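You operate a simulated robot arm through the tools that you are given. There is no shell and no other tool.

You run a simulated robot arm. Do the job below in one go: nothing can be reset, and whatever is moved stays where it is left.

Task
Pump B has tripped: reset it and start it again.
Fine: shut the green vent lever, switch B off, then push RESET B once; start it once READY is lit, it must not trip again; done when the cart display shows 0.01 or less; leave the other V valves, pump controls and clamps of this pipe line.
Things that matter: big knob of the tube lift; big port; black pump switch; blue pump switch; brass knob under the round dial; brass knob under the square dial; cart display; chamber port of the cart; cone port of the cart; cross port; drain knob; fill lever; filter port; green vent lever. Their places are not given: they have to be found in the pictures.

Only the result counts: the job must be done as asked and must still hold three seconds after the hand-in. Knocking over, shifting, dropping, spilling or breaking anything else fails it.

Robot
A 6-joint arm with a two-finger gripper, fixed in place. Base frame: the origin is at the foot of the arm, x ahead of it, y to its left, z up. Lengths are in mm, angles in rad, forces in N, time in s.
Its first joint turns from -2.897 to 2.897 rad. Payload 2.45 kg.
The tool frame sits at the grasp point between the pads (the TCP): z along the fingers, y along the line on which they close. The tips reach 20 mm beyond it. The gripper opens to 140 mm. The gripper's body begins 168 mm behind the TCP.
Orientation is told as [roll, pitch, yaw] about the base's x, y, z axes, in that order, counted from this pose: with the fingers straight down and closing along the base's y, the tool's x points along the base's -x, its y along +y and its z along -z.

Tools
- The arm moves only by the tool move_arm. Its argument "series" is a list of rows, each an object (a shift or turn left out is 0, a gripper value left out holds the last) with "fingers": the opening, from 0 (shut) to 1 (fully open); "delta_pos": the shift along the tool's x, y, z in units of 150 mm (1.0 is 150 mm), a list of three; "rotation": the turn, a rotation vector about the tool's x, y, z in units of 120 degrees (1.0 is 120 degrees), a list of three. In form: [{"fingers": fingers, "delta_pos": [dx, dy, dz], "rotation": [rx, ry, rz]}, ...]. A call has 1 to 20 rows; each row is the pose to reach, as a shift and turn from the pose commanded when the call began, along the tool's axes at that moment. A call with a number of a shift or a turn outside -1 to 1 is refused whole. Each row takes 0.2 s and may step no farther than 50 mm and 0.15 rad from the row before; otherwise, or with a gripper value out of range, the whole call is refused. A pose out of reach is approached as far as the arm can. The call stops where the force on the tool passes 40 N (or 10 N more than at its start, if that is more) or the arm is blocked; 0.2 s more then pass. Each finger travels about 45 mm/s and halts on what it meets, pressing with about 23 N; the grip force reading is that of the motor and also rises with nothing between the fingers. The clock runs only during rows and for 0.2 s after the last one: add rows that repeat a pose to give the fingers time. The reply holds the time, the measured pose of the TCP, the force on the tool along the base axes, the opening and the grip force, in the units named above and with some noise, with the torque about the TCP (base axes, N m) and any sound that the robot's microphone picked up.
- Cameras (640 x 400 px; columns grow to the right, rows downward): "scene" is fixed at [218, -500.2, 1532.8]; the picture's right is [0.40, -0.92, 0.00], its down [-0.45, -0.19, -0.87] and it looks along [0.80, 0.35, -0.49] (base axes); focal length 319 px, centre (320, 200). "wrist" rides on the gripper at [78, 11, -209] in the tool frame; the picture's right is [-0.14, 0.99, 0.00], its down [-0.92, -0.13, -0.37] and it looks along [-0.36, -0.05, 0.93] (tool axes); focal length 280 px, centre (320, 200).
- capture(camera): a new picture of that camera. The clock stands still meanwhile.
- point_at(camera, pixels): for up to 12 pixels [column, row] of the newest picture of that camera ("zoom" is the newest enlarged one), the place [x, y, z] in the base frame of the surface seen there, good to about 2 mm. The clock stands still meanwhile.
- close_up(camera, box): a new picture of the part [left, top, right, bottom] of that camera's present view, enlarged. The clock stands still meanwhile.
- sign_off(): hands the job in; it is judged then, once.

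Open the gripper and draw the arm clear of the work before you hand the job in, unless the task says otherwise.

The tools are called after "Emit:" by a JSON object that holds its "method" and its "body". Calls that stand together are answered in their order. move_arm: Moves the arm, as the interface text tells. Its arguments: {"type":"object","properties":{"series":{"type":"array","items":{"type":"object","properties":{"fingers":{"type":"number"},"delta_pos":{"type":"array","items":{"type":"number"}},"rotation":{"type":"array","items":{"type":"number"}}}}}},"required":["series"]} The other tools are called the same way: capture (camera) takes a picture; point_at (camera, pixels) gives the place of the surface under pixels of a picture; close_up (camera, box) takes an enlarged picture of a part of a camera's view; sign_off () hands the job in.

At the start:

```text
t: 0.0
eef_pos: [684.5, -232.8, 1267.7]
orientation: [0.001, 0.002, -0.001]
force: [-0.4, 0.4, 0.7]
ft_torque: [0.0, 0.0, 0.0]
grip_width: 140.1
grasp_force: 0.1
```

scene: 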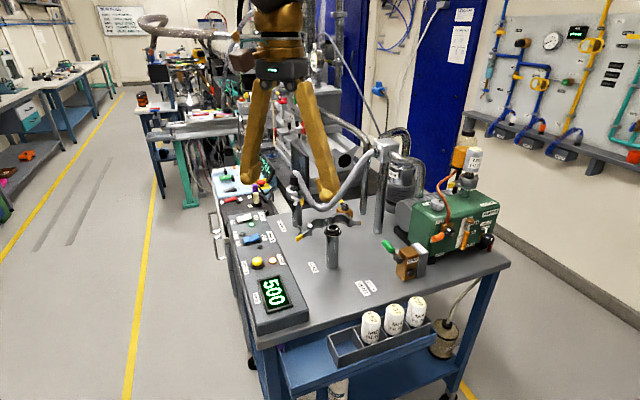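
wrist: 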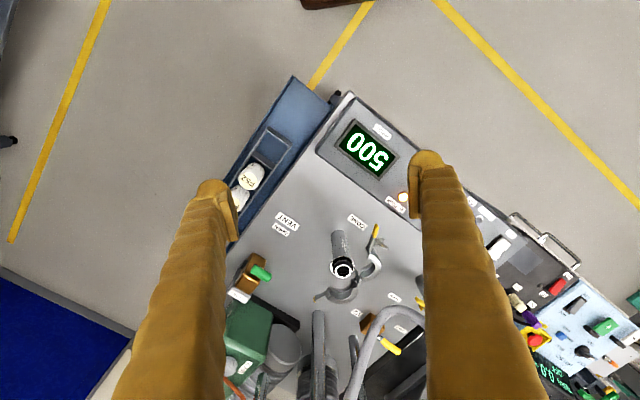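

The scene shows a cart with a display reading 500 near (272,293), a green pump at (455,220), and a green lever near (388,245). I take enlarged views to read the labels.

Emit:
{"method": "close_up", "body": {"camera": "scene", "box": [210, 150, 370, 250]}}

Emit:
{"method": "close_up", "body": {"camera": "scene", "box": [210, 230, 370, 330]}}

Emit:
{"method": "close_up", "body": {"camera": "scene", "box": [350, 200, 510, 300]}}

Emit:
{"method": "close_up", "body": {"camera": "wrist", "box": [440, 180, 640, 400]}}

Emit:
{"method": "close_up", "body": {"camera": "wrist", "box": [220, 160, 440, 400]}}

```text
4.00 times, centred on (290, 200) of scene
```

zoom: 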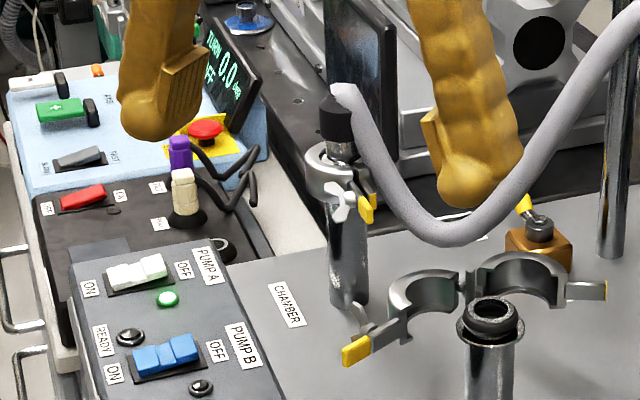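

```text
4.00 times, centred on (290, 280) of scene
```

zoom: 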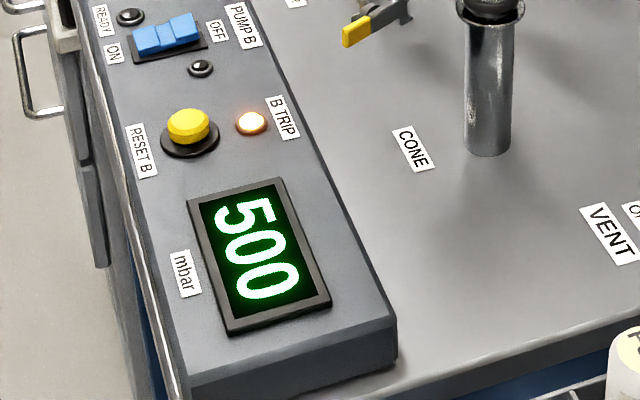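

```text
4.00 times, centred on (430, 250) of scene
```

zoom: 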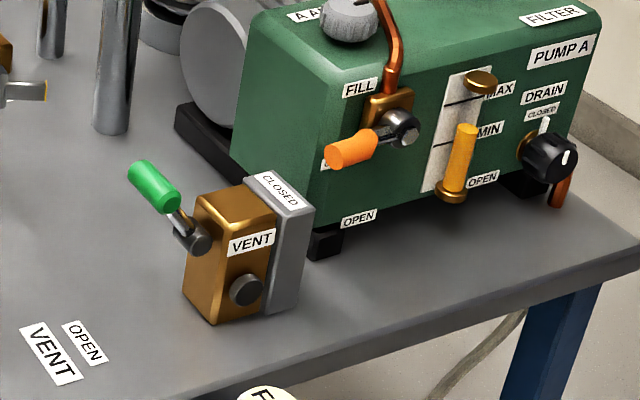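

```text
1.82 times, centred on (540, 290) of wrist
```

zoom: 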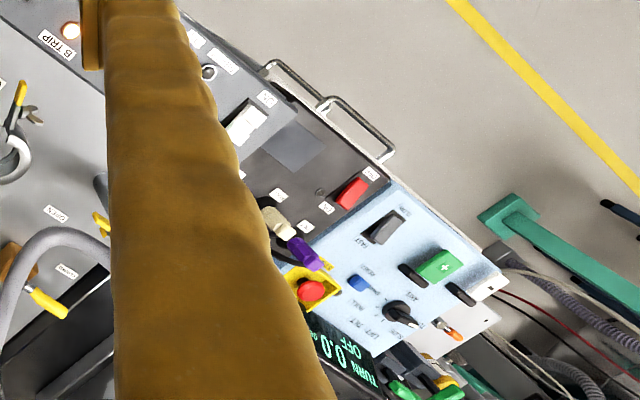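

```text
1.67 times, centred on (330, 280) of wrist
```

zoom: 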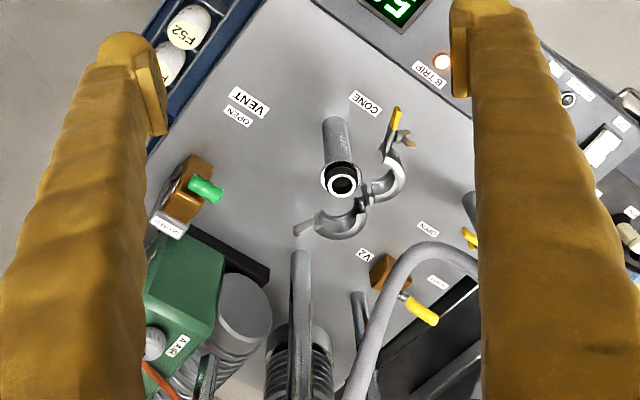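

The console (READY, ON, blue PUMP B switch, RESET B, B TRIP lamp, display) and the vent block with its green lever are visible. I measure their places.

Emit:
{"method": "close_up", "body": {"camera": "scene", "box": [225, 205, 305, 255]}}

Emit:
{"method": "close_up", "body": {"camera": "scene", "box": [350, 230, 446, 290]}}

```text
8.00 times, centred on (265, 230) of scene
```

zoom: 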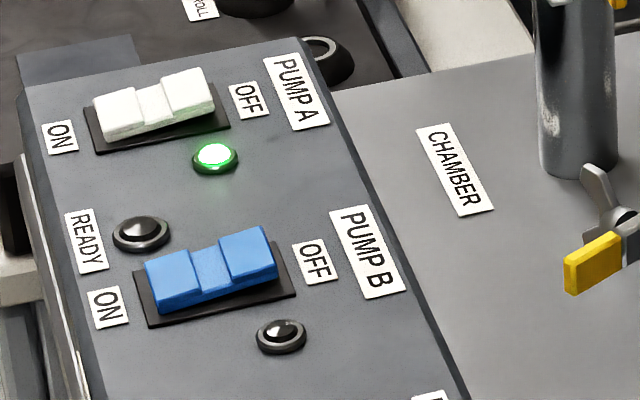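

```text
6.67 times, centred on (398, 260) of scene
```

zoom: 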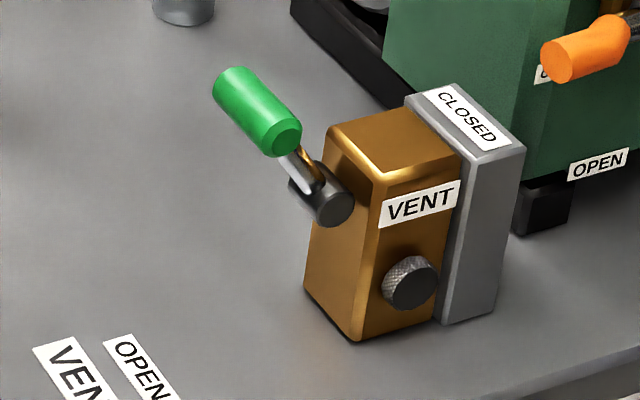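

Both rockers appear pressed on the ON side, and the lever sits on the left face of the brass VENT block. I measure lever, pivot and block points from this enlarged picture.

Emit:
{"method": "point_at", "body": {"camera": "zoom", "pixels": [[240, 85], [283, 135], [255, 110], [305, 170], [335, 208], [385, 140], [420, 205], [470, 115], [345, 250], [410, 285], [65, 370], [140, 370]]}}

Emit:
{"method": "capture", "body": {"camera": "wrist"}}

Emit:
{"method": "point_at", "body": {"camera": "scene", "pixels": [[247, 240], [258, 237], [253, 238], [259, 262], [272, 293], [272, 261], [242, 234], [235, 219], [234, 217], [332, 230], [261, 245]]}}

```text
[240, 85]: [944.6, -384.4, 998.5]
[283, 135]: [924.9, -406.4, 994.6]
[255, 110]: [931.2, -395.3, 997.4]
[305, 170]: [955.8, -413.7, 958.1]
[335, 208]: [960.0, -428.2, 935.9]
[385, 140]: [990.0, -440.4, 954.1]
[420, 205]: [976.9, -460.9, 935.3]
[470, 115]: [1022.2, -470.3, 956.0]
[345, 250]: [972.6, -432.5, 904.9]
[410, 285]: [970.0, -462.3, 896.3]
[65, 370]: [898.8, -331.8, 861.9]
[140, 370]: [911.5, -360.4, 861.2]
```

```text
taken
```

wrist: 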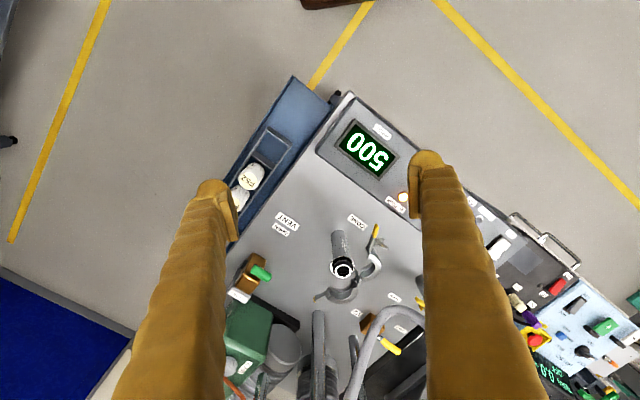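

```text
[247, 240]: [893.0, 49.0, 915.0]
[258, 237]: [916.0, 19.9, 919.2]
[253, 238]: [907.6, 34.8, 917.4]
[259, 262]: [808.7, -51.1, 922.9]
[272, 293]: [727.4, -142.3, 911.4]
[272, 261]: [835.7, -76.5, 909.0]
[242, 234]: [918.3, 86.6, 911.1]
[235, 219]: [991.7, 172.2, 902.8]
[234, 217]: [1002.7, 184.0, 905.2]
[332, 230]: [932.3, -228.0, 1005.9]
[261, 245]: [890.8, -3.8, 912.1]
```

The lever parts lie around (925–960, -385…-430, 936–998), which is far out. Before moving the camera nearer I check the heights of the posts, hoses and the pump around there.

Emit:
{"method": "point_at", "body": {"camera": "scene", "pixels": [[384, 145], [380, 190], [362, 180], [468, 125], [469, 180], [450, 170], [405, 130], [345, 200], [333, 125], [300, 185], [375, 55], [308, 180]]}}

Emit:
{"method": "close_up", "body": {"camera": "scene", "box": [320, 90, 512, 210]}}

```text
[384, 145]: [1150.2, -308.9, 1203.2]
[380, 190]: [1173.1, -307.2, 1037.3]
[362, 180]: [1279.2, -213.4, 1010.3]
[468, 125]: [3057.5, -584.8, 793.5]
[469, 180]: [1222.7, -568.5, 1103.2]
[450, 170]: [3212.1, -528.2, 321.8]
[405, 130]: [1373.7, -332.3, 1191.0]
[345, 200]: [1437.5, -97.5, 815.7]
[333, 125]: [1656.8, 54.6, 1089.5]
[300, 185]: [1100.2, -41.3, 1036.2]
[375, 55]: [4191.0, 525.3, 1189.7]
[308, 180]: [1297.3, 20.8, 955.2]
```

```text
3.33 times, centred on (416, 150) of scene
```

zoom: 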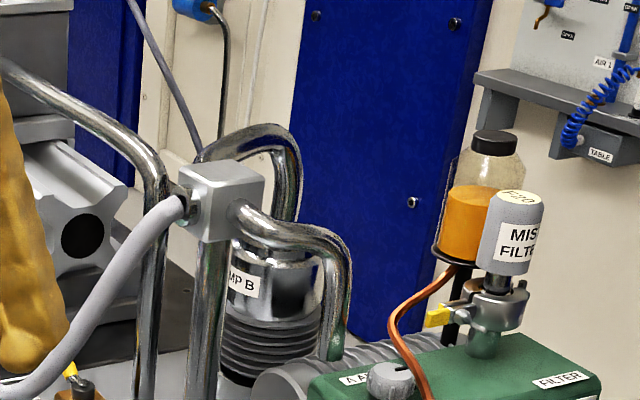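

The nearest tall post is at about (1150,-309) up to z≈1215, so a spot near (800,-400,1130) is free. I move there for a closer wrist view of the vent lever.

Emit:
{"method": "move_arm", "body": {"series": [{"delta_pos": [-0.128, -0.186, 0.153]}, {"delta_pos": [-0.257, -0.372, 0.306]}, {"delta_pos": [-0.385, -0.557, 0.459]}, {"delta_pos": [-0.513, -0.743, 0.612]}, {"delta_pos": [-0.642, -0.929, 0.765]}, {"delta_pos": [-0.77, -1.0, 0.918]}, {"delta_pos": [-0.77, -1.0, 0.918]}]}}

Emit:
{"method": "capture", "body": {"camera": "wrist"}}

Emit:
{"method": "capture", "body": {"camera": "scene"}}

```text
t: 1.6
eef_pos: [803.2, -381.9, 1129.6]
orientation: [0.0, 0.0, 0.0]
force: [-0.6, -0.5, 0.0]
ft_torque: [0.05, 0.0, -0.04]
grip_width: 140.1
grasp_force: 0.2
```

```text
taken
```

wrist: 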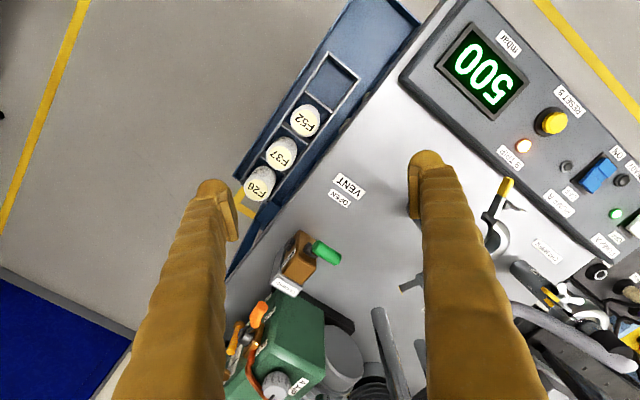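

```text
taken
```

scene: 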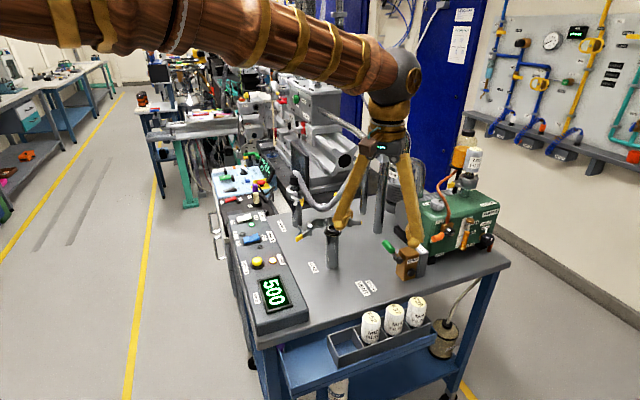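

The wrist view now shows the block at (297,258) with the green grip at (326,252). I enlarge that part and measure.

Emit:
{"method": "close_up", "body": {"camera": "wrist", "box": [240, 200, 400, 300]}}

Emit:
{"method": "point_at", "body": {"camera": "zoom", "pixels": [[300, 185], [340, 205], [385, 225], [300, 210], [285, 195], [230, 150], [260, 240], [210, 250], [180, 320], [150, 340], [220, 345], [270, 215]]}}

```text
4.00 times, centred on (320, 250) of wrist
```

zoom: 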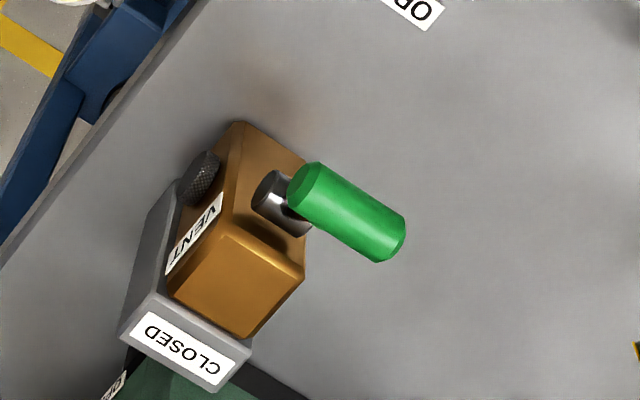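

```text
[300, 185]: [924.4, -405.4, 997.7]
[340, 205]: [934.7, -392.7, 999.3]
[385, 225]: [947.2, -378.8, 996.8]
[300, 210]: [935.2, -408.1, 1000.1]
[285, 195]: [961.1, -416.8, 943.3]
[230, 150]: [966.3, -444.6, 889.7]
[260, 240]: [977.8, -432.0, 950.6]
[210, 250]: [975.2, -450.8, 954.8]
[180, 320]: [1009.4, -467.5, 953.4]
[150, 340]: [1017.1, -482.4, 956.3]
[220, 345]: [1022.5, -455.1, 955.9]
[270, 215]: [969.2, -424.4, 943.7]
```

The lever's hinge barrel lies along the cart's long direction (about 49° azimuth) near (963,-420,936), with the grip at about (937,-393,991); CLOSED lies beyond the block, so the grip must swing over toward +v (0.77,-0.64). I yaw the tool 40° and shut the fingers to use as a pusher.

Emit:
{"method": "move_arm", "body": {"series": [{"fingers": 0, "rotation": [0, 0, 0.0667]}, {"rotation": [0, 0, 0.1333]}, {"rotation": [0, 0, 0.2]}, {"rotation": [0, 0, 0.2667]}, {"rotation": [0, 0, 0.3333]}, {"rotation": [0, 0, 0.3333]}, {"rotation": [0, 0, 0.3333]}, {"rotation": [0, 0, 0.3333]}, {"rotation": [0, 0, 0.3333]}]}}

```text
t: 3.6
eef_pos: [801.6, -382.1, 1129.5]
orientation: [0.0, -0.001, -0.697]
force: [-0.1, -0.2, 0.7]
ft_torque: [-0.02, 0.0, 0.0]
grip_width: 0.0
grasp_force: 23.0
```

Yaw is -0.697 and the fingers are shut. Now I tilt the tool 30° outward and come to a waypoint near (880,-370,1050).

Emit:
{"method": "move_arm", "body": {"series": [{"delta_pos": [-0.087, 0.1, 0.132], "rotation": [0, -0.0625, 0]}, {"delta_pos": [-0.174, 0.2, 0.265], "rotation": [0, -0.125, 0]}, {"delta_pos": [-0.262, 0.3, 0.4], "rotation": [0, -0.1875, 0]}, {"delta_pos": [-0.349, 0.398, 0.53], "rotation": [0, -0.25, 0]}, {"delta_pos": [-0.349, 0.398, 0.53], "rotation": [0, -0.25, 0]}]}}

Emit:
{"method": "capture", "body": {"camera": "wrist"}}

Emit:
{"method": "close_up", "body": {"camera": "scene", "box": [320, 190, 480, 290]}}

```text
t: 4.8
eef_pos: [878.9, -369.8, 1050.5]
orientation: [0.001, -0.524, -0.698]
force: [-0.2, 0.3, -0.3]
ft_torque: [0.03, 0.0, 0.01]
grip_width: 0.2
grasp_force: 23.2
```

```text
taken
```

wrist: 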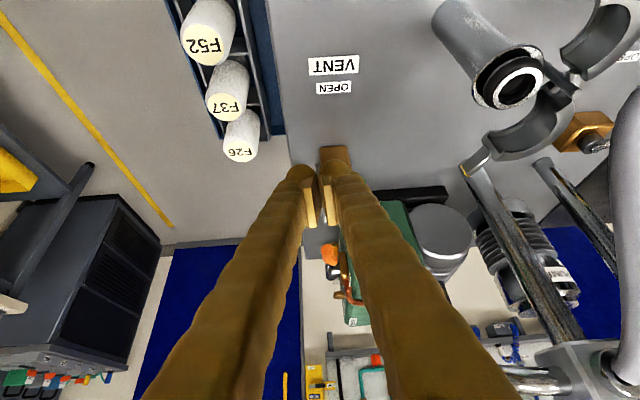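

```text
4.00 times, centred on (400, 240) of scene
```

zoom: 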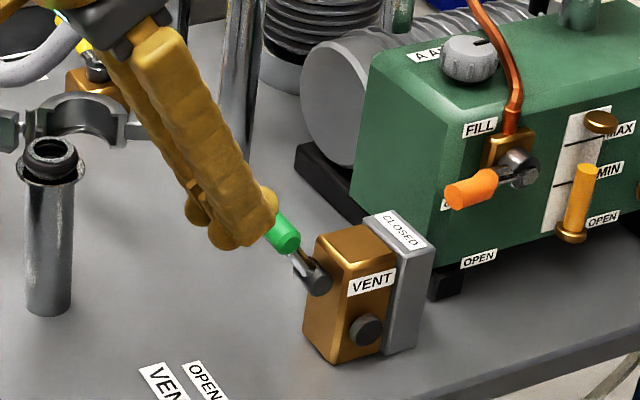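

The tool is tilted as wanted and the tips are above and on the near side of the green grip (scene zoom (285,235)). I lower to the pre-push position with the tip's leading edge about 20 mm short of the grip.

Emit:
{"method": "move_arm", "body": {"series": [{"delta_pos": [0.069, 0.067, 0.153]}, {"delta_pos": [0.138, 0.133, 0.305]}, {"delta_pos": [0.138, 0.133, 0.305]}]}}

Emit:
{"method": "capture", "body": {"camera": "wrist"}}

Emit:
{"method": "close_up", "body": {"camera": "scene", "box": [340, 215, 436, 275]}}

```text
t: 5.6
eef_pos: [895.9, -358.4, 1000.7]
orientation: [0.0, -0.523, -0.699]
force: [-0.3, 2.0, 0.7]
ft_torque: [0.0, 0.01, -0.03]
grip_width: 0.0
grasp_force: 23.5
```

```text
taken
```

wrist: 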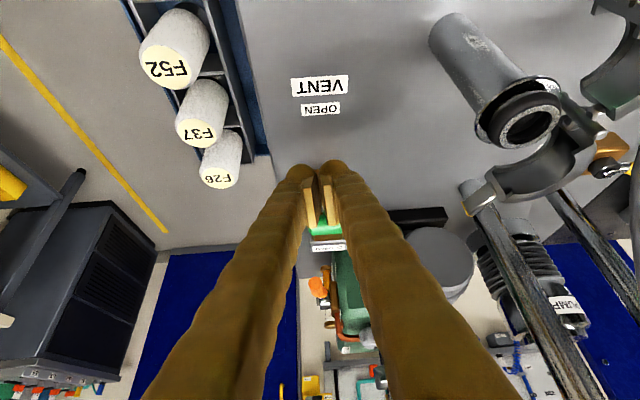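

```text
6.67 times, centred on (388, 245) of scene
```

zoom: 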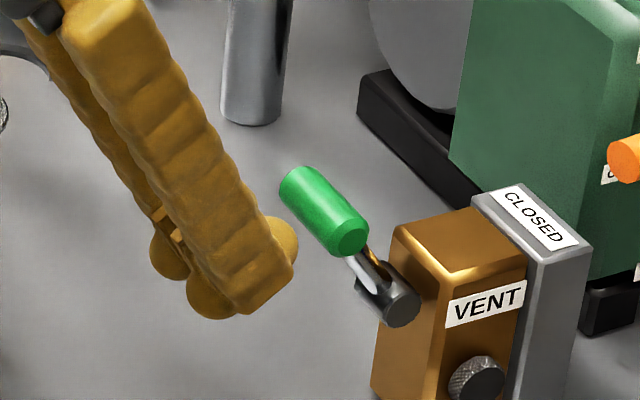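

The tips stand on the near side of the grip with the grip straight ahead. I push slowly along +v following the lever's arc (first half), watching the force.

Emit:
{"method": "move_arm", "body": {"series": [{"delta_pos": [-0.0693, 0, 0.04]}, {"delta_pos": [-0.1337, 0, 0.0618]}, {"delta_pos": [-0.2047, 0, 0.072]}, {"delta_pos": [-0.2725, 0, 0.088]}, {"delta_pos": [-0.3335, 0, 0.1156]}, {"delta_pos": [-0.3913, 0, 0.149]}]}}

Emit:
{"method": "close_up", "body": {"camera": "scene", "box": [340, 215, 436, 275]}}

Emit:
{"method": "close_up", "body": {"camera": "scene", "box": [225, 205, 321, 315]}}

```text
t: 7.0
eef_pos: [943.3, -397.7, 1010.4]
orientation: [0.001, -0.523, -0.698]
force: [-0.6, 0.6, -0.2]
ft_torque: [-0.03, -0.01, 0.01]
grip_width: 0.0
grasp_force: 23.7
```

```text
6.67 times, centred on (388, 245) of scene
```

zoom: 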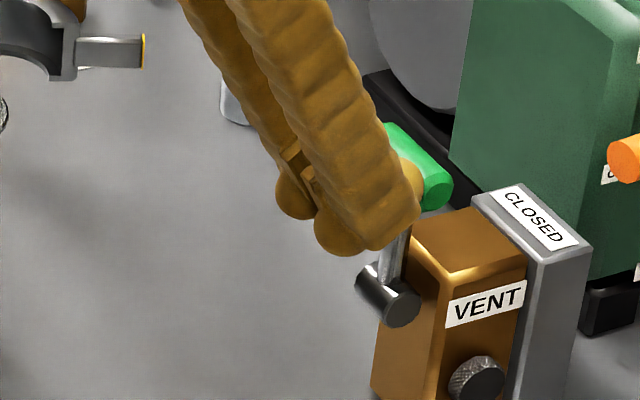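

```text
3.64 times, centred on (273, 260) of scene
```

zoom: 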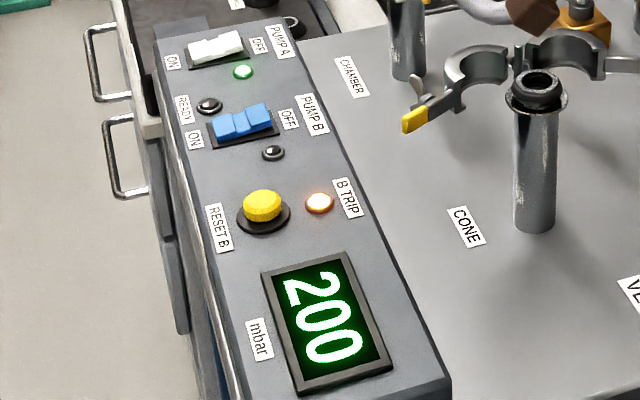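

The lever is upright now and the display fell to 200. I continue along the descending arc toward CLOSED.

Emit:
{"method": "move_arm", "body": {"series": [{"delta_pos": [-0.0544, 0, 0.0391]}, {"delta_pos": [-0.1021, 0, 0.0898]}, {"delta_pos": [-0.135, 0, 0.1395]}, {"delta_pos": [-0.1587, 0, 0.1917]}]}}

Emit:
{"method": "close_up", "body": {"camera": "scene", "box": [340, 215, 436, 275]}}

Emit:
{"method": "close_up", "body": {"camera": "scene", "box": [225, 205, 321, 315]}}

```text
t: 8.0
eef_pos: [969.7, -420.7, 997.8]
orientation: [0.0, -0.523, -0.694]
force: [-0.2, 0.1, 0.5]
ft_torque: [0.01, -0.02, -0.02]
grip_width: 0.1
grasp_force: 23.0
```

```text
6.67 times, centred on (388, 245) of scene
```

zoom: 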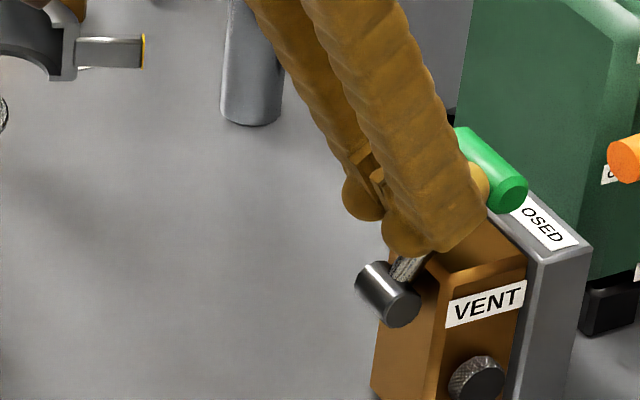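

```text
3.64 times, centred on (273, 260) of scene
```

zoom: 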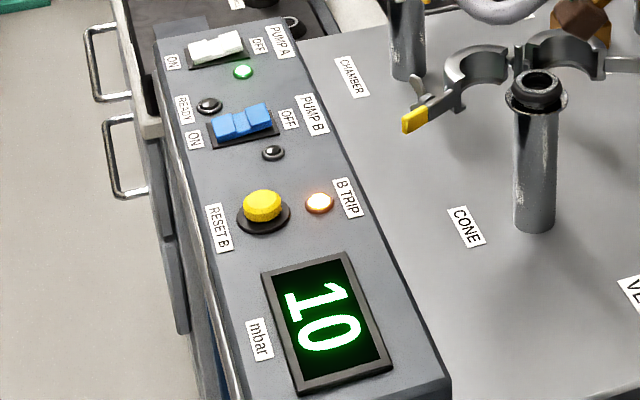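

Display shows 10 and falling, no end-stop force yet. I push a little farther to find the lever's closed stop.

Emit:
{"method": "move_arm", "body": {"series": [{"delta_pos": [-0.0213, 0, 0.0431]}, {"delta_pos": [-0.0368, 0, 0.0829]}, {"delta_pos": [-0.0557, 0, 0.1168]}]}}

Emit:
{"method": "close_up", "body": {"camera": "scene", "box": [340, 215, 436, 275]}}

Emit:
{"method": "point_at", "body": {"camera": "zoom", "pixels": [[512, 190], [490, 160], [395, 265], [470, 235]]}}

```text
t: 8.5
eef_pos: [973.7, -423.5, 991.5]
orientation: [-0.002, -0.518, -0.697]
force: [-15.4, 14.3, 2.1]
ft_torque: [-0.13, 0.13, -0.22]
grip_width: 0.0
grasp_force: 23.2
stopped in row 2: the force on the tool passed its limit at 53 N (the readings are from after the stop); the commanded pose is now the measured one
```

```text
6.67 times, centred on (388, 245) of scene
```

zoom: 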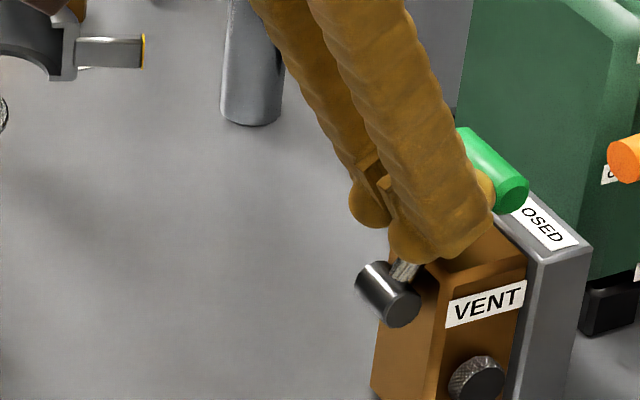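

```text
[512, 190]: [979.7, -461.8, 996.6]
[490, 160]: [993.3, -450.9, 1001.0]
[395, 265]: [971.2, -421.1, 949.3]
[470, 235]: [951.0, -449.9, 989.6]
```

The firm reading of about 21 N opposite to the push shows the lever is on its CLOSED stop. I back off along -v and rise.

Emit:
{"method": "move_arm", "body": {"series": [{"delta_pos": [0.115, 0, -0.067]}, {"delta_pos": [0.189, 0, -0.34]}, {"delta_pos": [0.113, 0, -0.604]}, {"delta_pos": [0.113, 0, -0.604]}]}}

Emit:
{"method": "close_up", "body": {"camera": "scene", "box": [340, 215, 436, 275]}}

Emit:
{"method": "close_up", "body": {"camera": "scene", "box": [225, 205, 321, 315]}}

```text
t: 9.5
eef_pos: [927.9, -383.6, 1063.7]
orientation: [0.0, -0.521, -0.698]
force: [-0.4, 0.1, -1.0]
ft_torque: [0.0, -0.03, 0.0]
grip_width: 0.0
grasp_force: 23.1
```

```text
6.67 times, centred on (388, 245) of scene
```

zoom: 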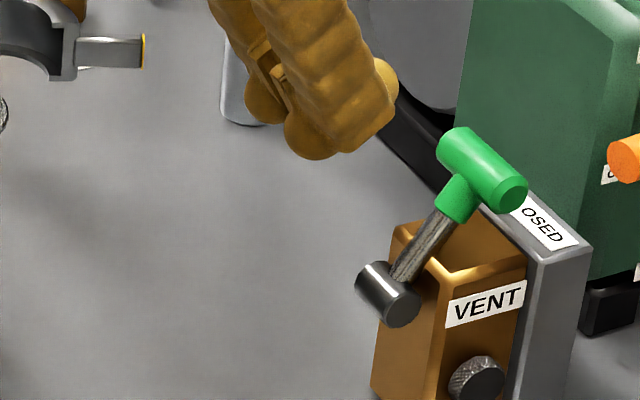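

```text
3.64 times, centred on (273, 260) of scene
```

zoom: 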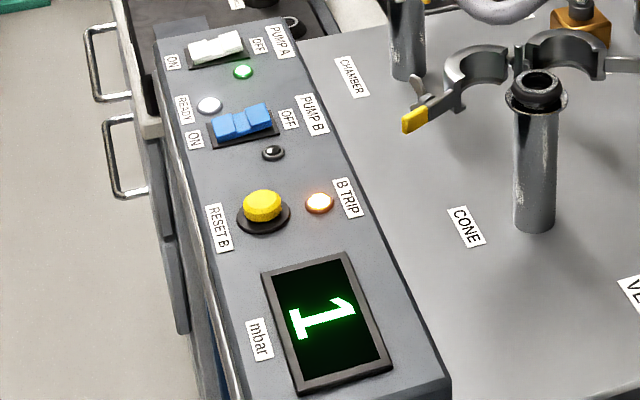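

The lever stays over at CLOSED, the display shows 1 and READY is lit. Next I measure the blue rocker, its surroundings and RESET B exactly.

Emit:
{"method": "close_up", "body": {"camera": "scene", "box": [225, 220, 305, 270]}}

Emit:
{"method": "point_at", "body": {"camera": "zoom", "pixels": [[170, 160], [205, 150], [245, 130], [265, 120], [225, 165], [270, 345], [275, 320], [285, 380], [230, 140], [180, 180], [155, 150], [320, 200]]}}

```text
8.00 times, centred on (265, 245) of scene
```

zoom: 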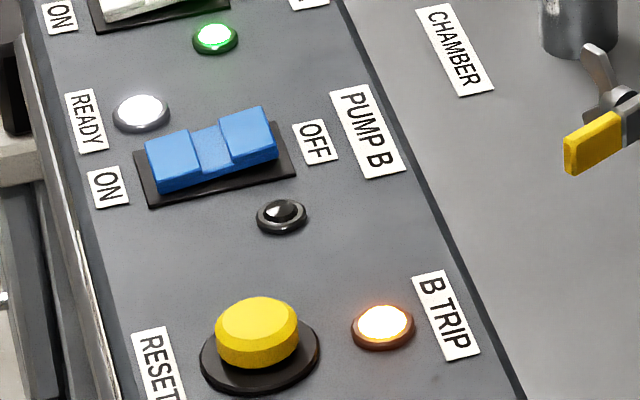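

```text
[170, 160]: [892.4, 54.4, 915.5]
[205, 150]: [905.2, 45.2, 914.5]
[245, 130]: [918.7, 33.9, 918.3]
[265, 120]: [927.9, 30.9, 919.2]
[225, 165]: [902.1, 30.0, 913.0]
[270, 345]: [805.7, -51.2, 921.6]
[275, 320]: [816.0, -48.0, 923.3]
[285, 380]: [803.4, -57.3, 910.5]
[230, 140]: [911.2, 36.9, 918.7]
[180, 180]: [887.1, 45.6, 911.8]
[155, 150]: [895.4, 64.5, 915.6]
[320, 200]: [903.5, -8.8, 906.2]
```

OFF pad centre is about (917,32,918.5), ON pad (892,54,915.5), RESET cap about (810,-50,923). I travel there at z≈1110, well over the cone port (top ≈1006), first leg now.

Emit:
{"method": "move_arm", "body": {"series": [{"delta_pos": [0.139, 0.12, -0.169]}, {"delta_pos": [0.278, 0.24, -0.338]}, {"delta_pos": [0.418, 0.36, -0.506]}, {"delta_pos": [0.557, 0.479, -0.675]}]}}

Emit:
{"method": "move_arm", "body": {"series": [{"delta_pos": [0.13, 0.179, -0.075]}, {"delta_pos": [0.26, 0.357, -0.15]}, {"delta_pos": [0.39, 0.536, -0.225]}, {"delta_pos": [0.52, 0.715, -0.3]}]}}

Emit:
{"method": "point_at", "body": {"camera": "scene", "pixels": [[299, 237], [294, 174], [310, 205], [322, 211], [302, 212]]}}

```text
t: 10.5
eef_pos: [880.4, -250.0, 1107.6]
orientation: [-0.002, -0.519, -0.698]
force: [-0.5, 0.7, -0.3]
ft_torque: [-0.06, -0.01, -0.01]
grip_width: 0.0
grasp_force: 23.1
```

```text
t: 11.5
eef_pos: [880.4, -111.4, 1109.4]
orientation: [-0.002, -0.52, -0.698]
force: [0.0, 0.3, 0.0]
ft_torque: [-0.02, 0.0, 0.01]
grip_width: 0.1
grasp_force: 22.8
```

```text
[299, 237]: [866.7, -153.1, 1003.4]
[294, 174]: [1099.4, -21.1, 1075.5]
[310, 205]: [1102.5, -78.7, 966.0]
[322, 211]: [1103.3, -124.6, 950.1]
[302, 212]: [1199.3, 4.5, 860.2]
```

The clamp handle near (867,-153,1003) is below and behind me now. I go on to a point above the OFF pad, about (923,28,1010).

Emit:
{"method": "move_arm", "body": {"series": [{"delta_pos": [0.165, 0.224, 0.096]}, {"delta_pos": [0.33, 0.448, 0.192]}, {"delta_pos": [0.495, 0.671, 0.288]}, {"delta_pos": [0.66, 0.895, 0.384]}, {"delta_pos": [0.66, 0.895, 0.384]}]}}

Emit:
{"method": "capture", "body": {"camera": "wrist"}}

Emit:
{"method": "close_up", "body": {"camera": "scene", "box": [200, 190, 328, 270]}}

```text
t: 12.7
eef_pos: [923.5, 26.8, 1007.9]
orientation: [-0.002, -0.521, -0.698]
force: [-0.4, -0.3, -0.6]
ft_torque: [-0.03, 0.01, 0.0]
grip_width: 0.0
grasp_force: 22.6
```

```text
taken
```

wrist: 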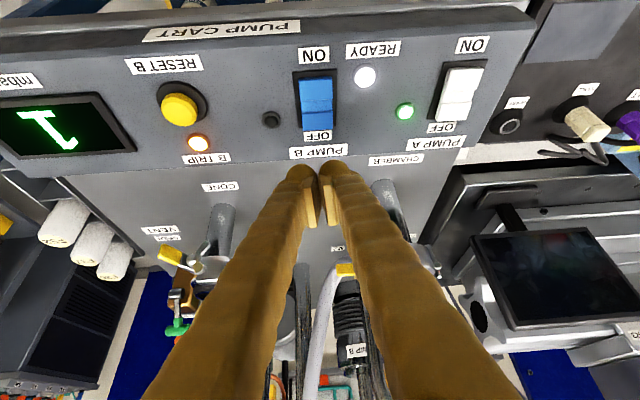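

```text
5.00 times, centred on (264, 230) of scene
```

zoom: 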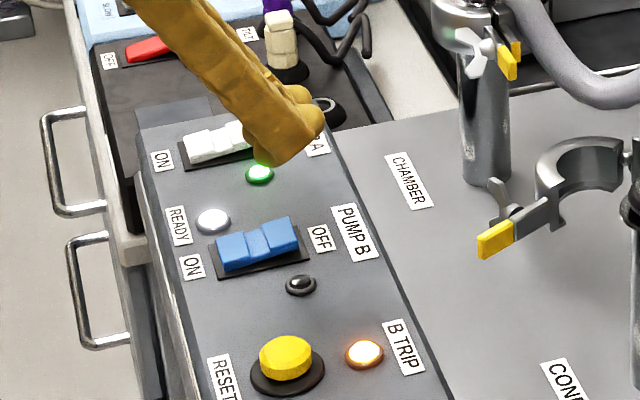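

The wrist view shows the rocker at column 317, rows 76–130 with OFF toward the tips. I measure it from here too.

Emit:
{"method": "close_up", "body": {"camera": "wrist", "box": [257, 40, 417, 140]}}

Emit:
{"method": "point_at", "body": {"camera": "zoom", "pixels": [[240, 180], [240, 215], [240, 245], [245, 290], [245, 320], [245, 335], [180, 240], [300, 240], [200, 320], [290, 320]]}}

Emit:
{"method": "point_at", "body": {"camera": "wrist", "pixels": [[180, 108], [180, 100], [190, 115], [170, 100], [198, 142]]}}

```text
4.00 times, centred on (337, 90) of wrist
```

zoom: 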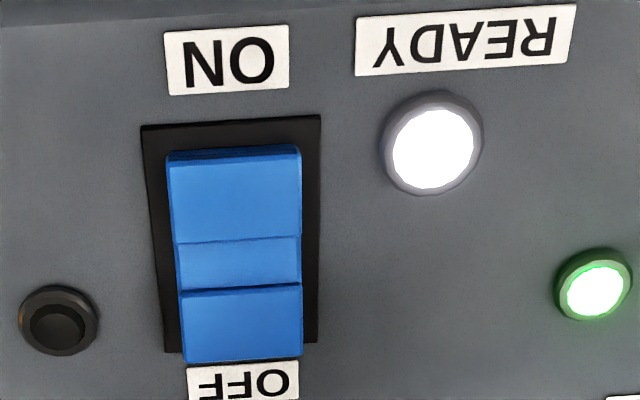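

```text
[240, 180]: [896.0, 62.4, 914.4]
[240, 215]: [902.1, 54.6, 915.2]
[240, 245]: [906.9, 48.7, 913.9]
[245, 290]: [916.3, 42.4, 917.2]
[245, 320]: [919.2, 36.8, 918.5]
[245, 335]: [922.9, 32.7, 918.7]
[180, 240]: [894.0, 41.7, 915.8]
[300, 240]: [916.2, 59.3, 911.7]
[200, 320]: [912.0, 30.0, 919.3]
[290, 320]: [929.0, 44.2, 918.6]
```

```text
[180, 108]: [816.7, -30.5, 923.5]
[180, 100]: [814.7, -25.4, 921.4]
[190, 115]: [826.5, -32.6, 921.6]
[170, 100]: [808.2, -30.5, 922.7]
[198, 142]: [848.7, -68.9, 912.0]
```

The two cameras disagree a little on RESET (scene ≈(809,-50), wrist ≈(817,-31)). I compare the same features carefully in enlarged views of both.

Emit:
{"method": "close_up", "body": {"camera": "scene", "box": [241, 245, 289, 275]}}

Emit:
{"method": "point_at", "body": {"camera": "zoom", "pixels": [[220, 200], [220, 230], [200, 210], [250, 210], [430, 205], [230, 270], [350, 270]]}}

Emit:
{"method": "close_up", "body": {"camera": "wrist", "box": [130, 70, 290, 170]}}

Emit:
{"method": "point_at", "body": {"camera": "zoom", "pixels": [[195, 150], [180, 120], [220, 180], [170, 170], [275, 290], [563, 197]]}}

```text
13.33 times, centred on (265, 260) of scene
```

zoom: 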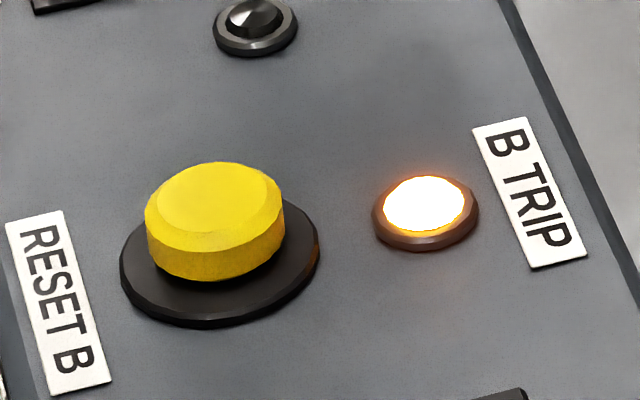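

```text
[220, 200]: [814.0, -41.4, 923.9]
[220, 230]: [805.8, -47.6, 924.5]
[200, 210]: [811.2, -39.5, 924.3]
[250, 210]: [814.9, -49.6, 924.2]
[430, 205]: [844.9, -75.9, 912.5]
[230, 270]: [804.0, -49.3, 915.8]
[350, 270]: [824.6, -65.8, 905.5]
```

```text
4.00 times, centred on (210, 120) of wrist
```

zoom: 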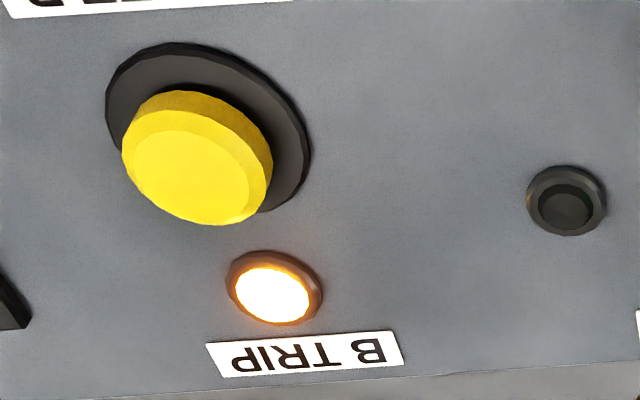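

```text
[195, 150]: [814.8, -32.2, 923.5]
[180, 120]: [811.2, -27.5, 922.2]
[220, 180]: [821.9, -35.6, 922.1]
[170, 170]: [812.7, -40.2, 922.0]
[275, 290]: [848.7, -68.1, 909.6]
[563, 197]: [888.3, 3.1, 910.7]
```

Both cameras now agree within a few mm: OFF pad centre ≈(919,35,918.5), RESET cap ≈(814,-40,924). I lower straight to just above the OFF pad.

Emit:
{"method": "move_arm", "body": {"series": [{"delta_pos": [0.093, 0.02, 0.158]}, {"delta_pos": [0.186, 0.02, 0.316]}, {"delta_pos": [0.186, 0.02, 0.316]}]}}

Emit:
{"method": "close_up", "body": {"camera": "scene", "box": [225, 210, 305, 260]}}

Emit:
{"method": "close_up", "body": {"camera": "wrist", "box": [240, 100, 400, 200]}}

```text
t: 13.5
eef_pos: [924.7, 30.7, 954.1]
orientation: [-0.002, -0.519, -0.697]
force: [0.0, 0.1, -0.3]
ft_torque: [-0.01, 0.0, -0.03]
grip_width: 0.1
grasp_force: 22.8
```

```text
8.00 times, centred on (265, 235) of scene
```

zoom: 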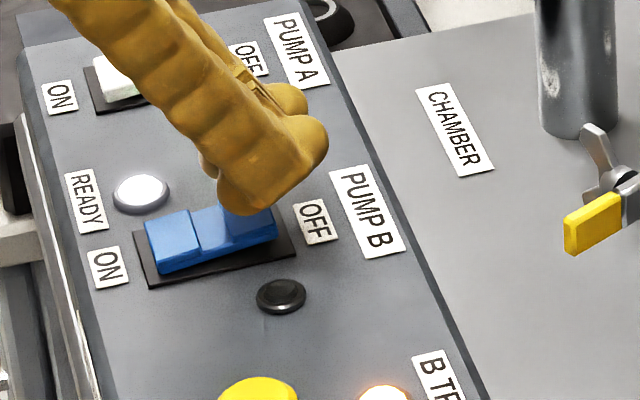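

```text
4.00 times, centred on (320, 150) of wrist
```

zoom: 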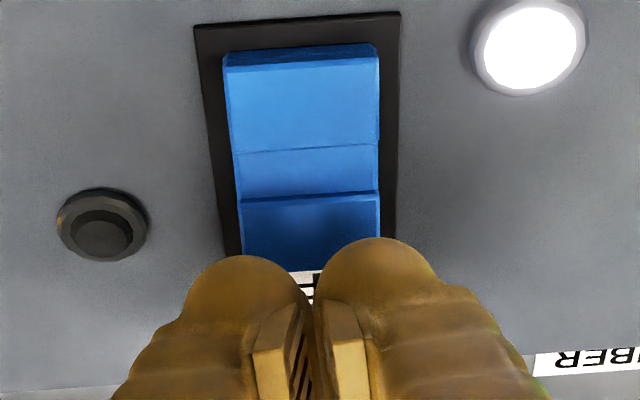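

The tip hovers over the OFF pad, aligned with the rocker's width. I press down in 4 mm steps, watching force and sound.

Emit:
{"method": "move_arm", "body": {"series": [{"delta_pos": [0.0133, 0, 0.0231]}, {"delta_pos": [0.0267, 0, 0.0462]}, {"delta_pos": [0.04, 0, 0.0693]}, {"delta_pos": [0.0533, 0, 0.0924]}, {"delta_pos": [0.0667, 0, 0.1155]}]}}

Emit:
{"method": "close_up", "body": {"camera": "scene", "box": [225, 210, 305, 260]}}

Emit:
{"method": "close_up", "body": {"camera": "wrist", "box": [240, 100, 400, 200]}}

```text
t: 14.8
eef_pos: [926.0, 29.4, 937.3]
orientation: [0.001, -0.524, -0.699]
force: [-0.8, -2.5, 7.8]
ft_torque: [0.02, 0.02, 0.0]
grip_width: 6.2
grasp_force: 29.5
stopped in row 5: the force on the tool passed its limit at 43 N (the readings are from after the stop); the commanded pose is now the measured one
```

```text
8.00 times, centred on (265, 235) of scene
```

zoom: 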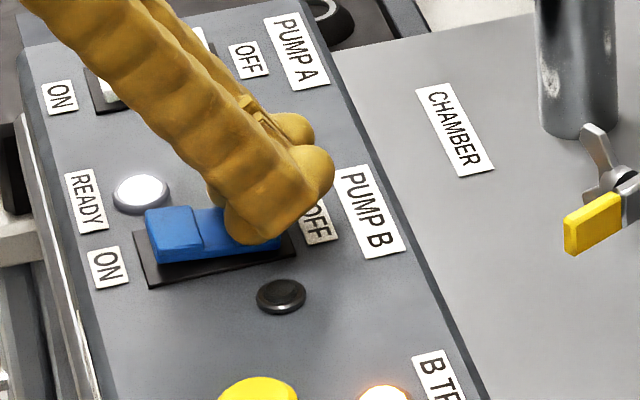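

```text
4.00 times, centred on (320, 150) of wrist
```

zoom: 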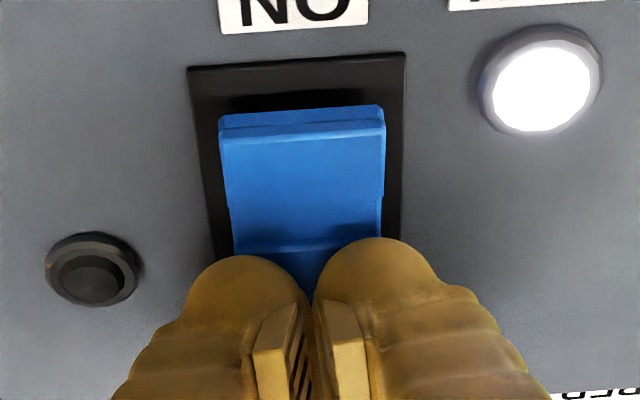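

The rocker has tipped: the ON end now stands up, so B is off. I lift off and check the picture.

Emit:
{"method": "move_arm", "body": {"series": [{"delta_pos": [-0.04, 0, -0.0693]}, {"delta_pos": [-0.12, 0, -0.208]}, {"delta_pos": [-0.24, 0, -0.4157]}, {"delta_pos": [-0.24, 0, -0.4157]}]}}

Emit:
{"method": "close_up", "body": {"camera": "scene", "box": [225, 205, 321, 315]}}

Emit:
{"method": "capture", "body": {"camera": "wrist"}}

```text
t: 15.8
eef_pos: [923.7, 30.3, 1010.1]
orientation: [0.002, -0.525, -0.7]
force: [-0.1, 0.0, 0.4]
ft_torque: [0.0, 0.0, 0.0]
grip_width: 0.0
grasp_force: 28.7
```

```text
3.64 times, centred on (273, 260) of scene
```

zoom: 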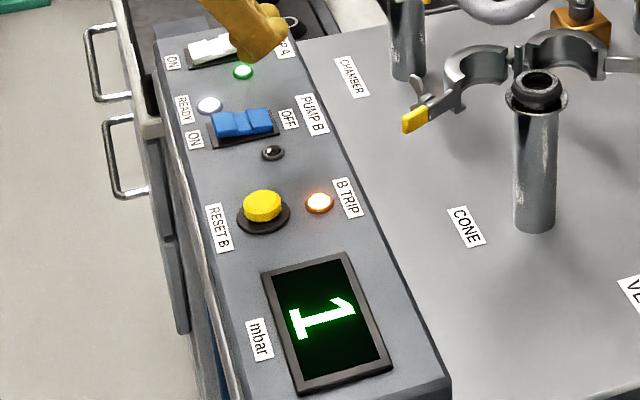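

```text
taken
```

wrist: 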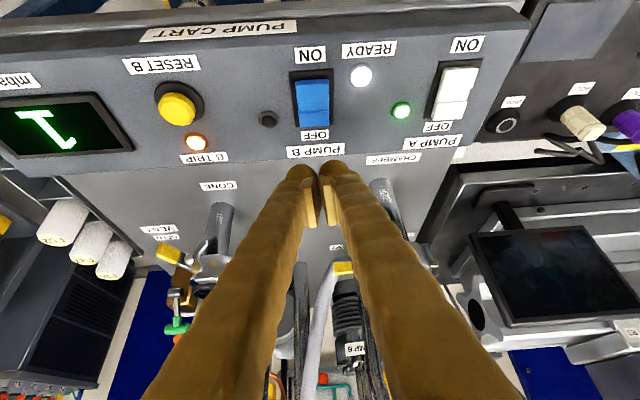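

B is off (ON end raised), B TRIP is still lit and READY is lit. I move above the RESET B cap, aiming the tip's lowest point at (814,-40).

Emit:
{"method": "move_arm", "body": {"series": [{"delta_pos": [0.088, -0.208, 0.036]}, {"delta_pos": [0.176, -0.415, 0.072]}, {"delta_pos": [0.263, -0.623, 0.108]}, {"delta_pos": [0.351, -0.83, 0.144]}, {"delta_pos": [0.351, -0.83, 0.144]}]}}

Emit:
{"method": "close_up", "body": {"camera": "scene", "box": [225, 230, 305, 280]}}

Emit:
{"method": "close_up", "body": {"camera": "wrist", "box": [240, 100, 400, 200]}}

```text
t: 17.0
eef_pos: [820.0, -42.7, 965.0]
orientation: [0.002, -0.523, -0.699]
force: [0.6, 0.8, -0.1]
ft_torque: [0.0, 0.03, 0.01]
grip_width: 0.0
grasp_force: 29.2
```

```text
8.00 times, centred on (265, 255) of scene
```

zoom: 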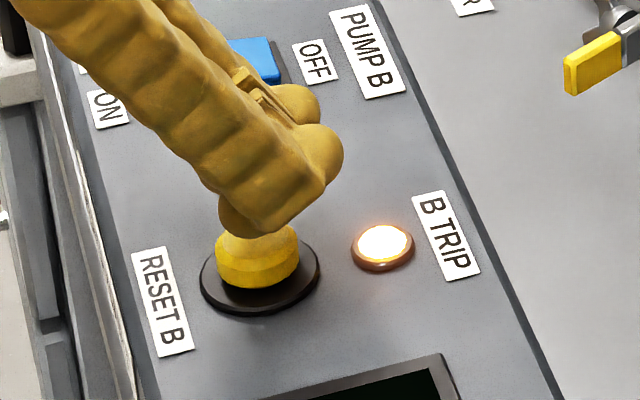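

```text
4.00 times, centred on (320, 150) of wrist
```

zoom: 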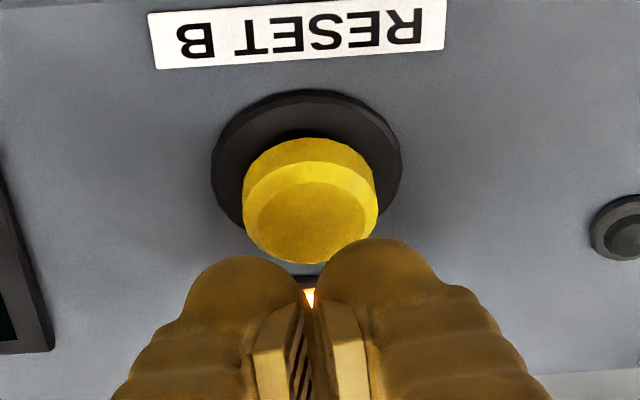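

The tip sits over the yellow cap, centred on it. I press straight down once in 3 mm steps.

Emit:
{"method": "move_arm", "body": {"series": [{"delta_pos": [0.0382, 0, 0.0395]}, {"delta_pos": [0.0549, 0, 0.0684]}, {"delta_pos": [0.0649, 0, 0.0857]}, {"delta_pos": [0.0749, 0, 0.103]}, {"delta_pos": [0.0849, 0, 0.1203]}, {"delta_pos": [0.0949, 0, 0.1377]}]}}

Emit:
{"method": "close_up", "body": {"camera": "scene", "box": [225, 205, 321, 315]}}

Emit:
{"method": "close_up", "body": {"camera": "wrist", "box": [240, 100, 400, 200]}}

```text
t: 18.4
eef_pos: [817.4, -41.5, 941.3]
orientation: [0.002, -0.525, -0.698]
force: [-4.5, 2.9, 14.2]
ft_torque: [0.1, 0.13, 0.07]
grip_width: 6.2
grasp_force: 29.9
heard: click
```

```text
3.64 times, centred on (273, 260) of scene
```

zoom: 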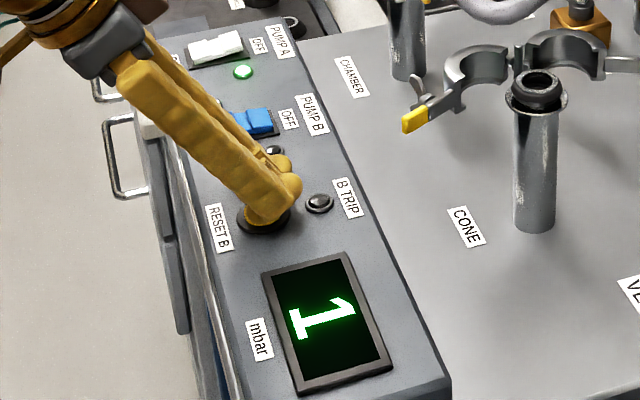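

```text
4.00 times, centred on (320, 150) of wrist
```

zoom: 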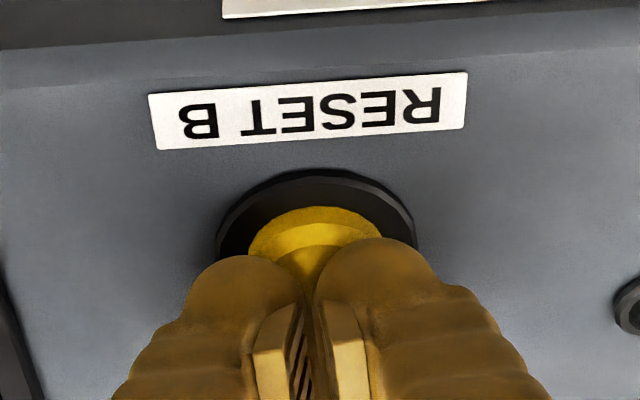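

A click was heard and the B TRIP lamp is out. I lift straight off the button.

Emit:
{"method": "move_arm", "body": {"series": [{"delta_pos": [-0.0667, 0, -0.1155]}, {"delta_pos": [-0.1333, 0, -0.231]}, {"delta_pos": [-0.2333, 0, -0.404]}, {"delta_pos": [-0.2333, 0, -0.404]}]}}

Emit:
{"method": "close_up", "body": {"camera": "scene", "box": [225, 205, 321, 315]}}

Emit:
{"method": "capture", "body": {"camera": "wrist"}}

```text
t: 19.4
eef_pos: [817.6, -41.0, 1010.4]
orientation: [0.001, -0.522, -0.698]
force: [0.4, 0.4, -0.4]
ft_torque: [-0.03, -0.01, -0.03]
grip_width: 0.1
grasp_force: 29.1
```

```text
3.64 times, centred on (273, 260) of scene
```

zoom: 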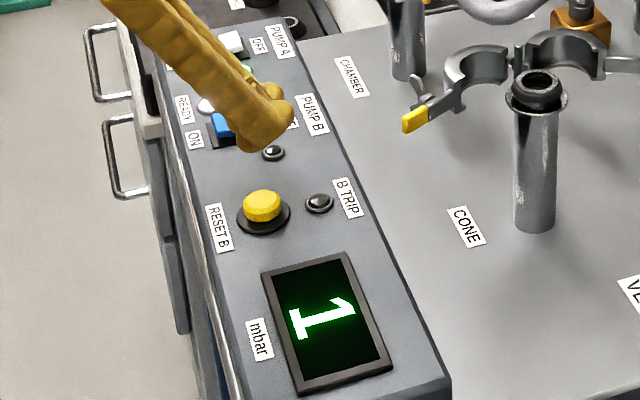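

```text
taken
```

wrist: 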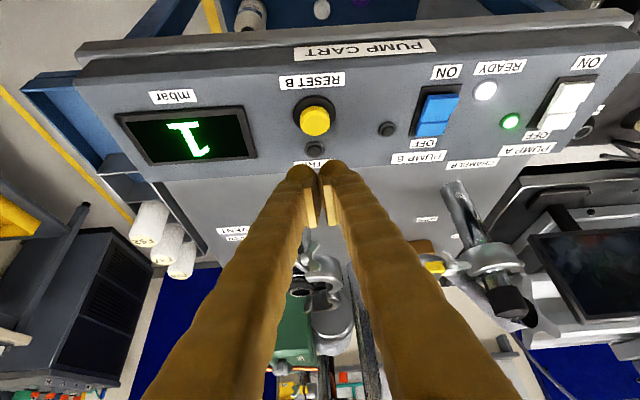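

RESET popped back, B TRIP is out, READY is lit and the display shows 1. I move above the ON pad of the blue rocker, aiming at (892,58).

Emit:
{"method": "move_arm", "body": {"series": [{"delta_pos": [0.046, 0.206, 0.07]}, {"delta_pos": [0.092, 0.413, 0.14]}, {"delta_pos": [0.138, 0.619, 0.21]}, {"delta_pos": [0.184, 0.825, 0.281]}, {"delta_pos": [0.184, 0.825, 0.281]}]}}

Emit:
{"method": "close_up", "body": {"camera": "scene", "box": [225, 210, 305, 260]}}

Emit:
{"method": "close_up", "body": {"camera": "wrist", "box": [240, 100, 400, 200]}}

```text
t: 20.6
eef_pos: [894.7, 54.2, 957.9]
orientation: [0.001, -0.524, -0.698]
force: [0.3, 0.1, -0.1]
ft_torque: [-0.02, -0.03, 0.01]
grip_width: 0.0
grasp_force: 29.1
```

```text
8.00 times, centred on (265, 235) of scene
```

zoom: 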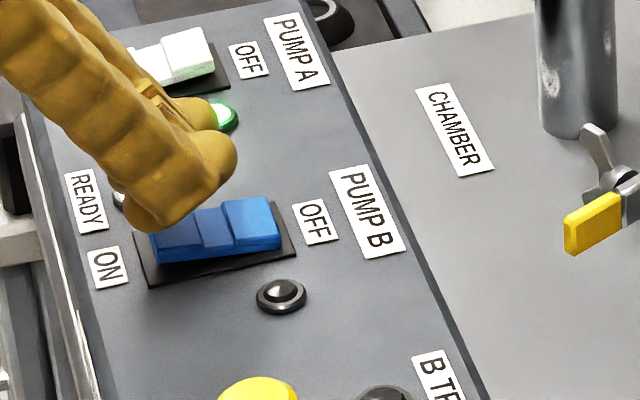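

```text
4.00 times, centred on (320, 150) of wrist
```

zoom: 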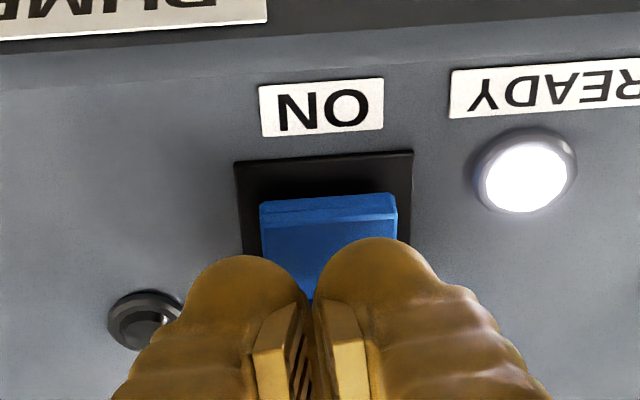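

READY is still lit and the tip is over the outer part of the ON pad (needs about 2.5 mm toward READY). I press it down in small steps.

Emit:
{"method": "move_arm", "body": {"series": [{"delta_pos": [0.0267, 0.0167, 0.0462]}, {"delta_pos": [0.04, 0.0167, 0.0693]}, {"delta_pos": [0.0533, 0.0167, 0.0924]}, {"delta_pos": [0.0633, 0.0167, 0.1097]}, {"delta_pos": [0.0733, 0.0167, 0.127]}]}}

Emit:
{"method": "close_up", "body": {"camera": "scene", "box": [225, 205, 321, 315]}}

Emit:
{"method": "close_up", "body": {"camera": "wrist", "box": [240, 100, 400, 200]}}

```text
t: 21.8
eef_pos: [896.7, 55.7, 937.2]
orientation: [0.003, -0.524, -0.701]
force: [-4.8, 2.4, 11.4]
ft_torque: [-0.02, 0.18, -0.04]
grip_width: 6.1
grasp_force: 28.9
```

```text
3.64 times, centred on (273, 260) of scene
```

zoom: 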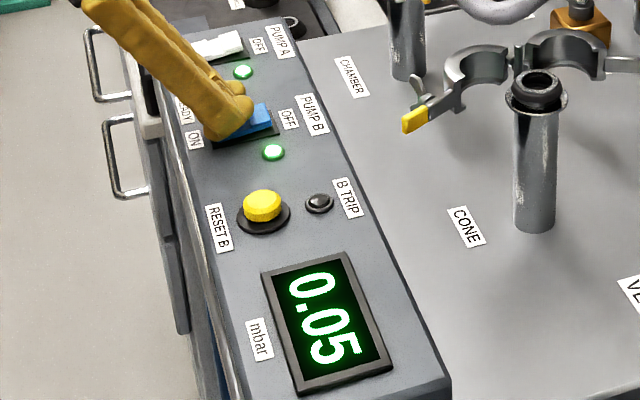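

```text
4.00 times, centred on (320, 150) of wrist
```

zoom: 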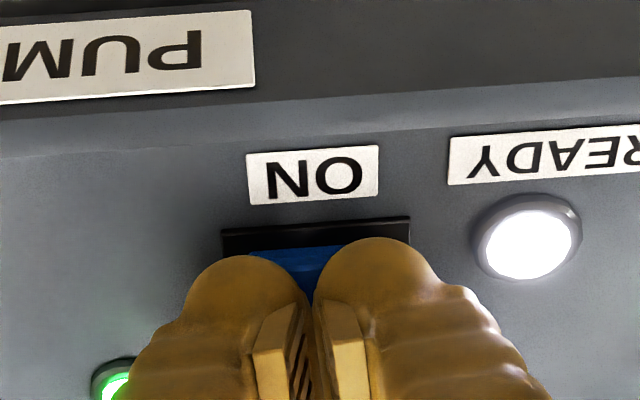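

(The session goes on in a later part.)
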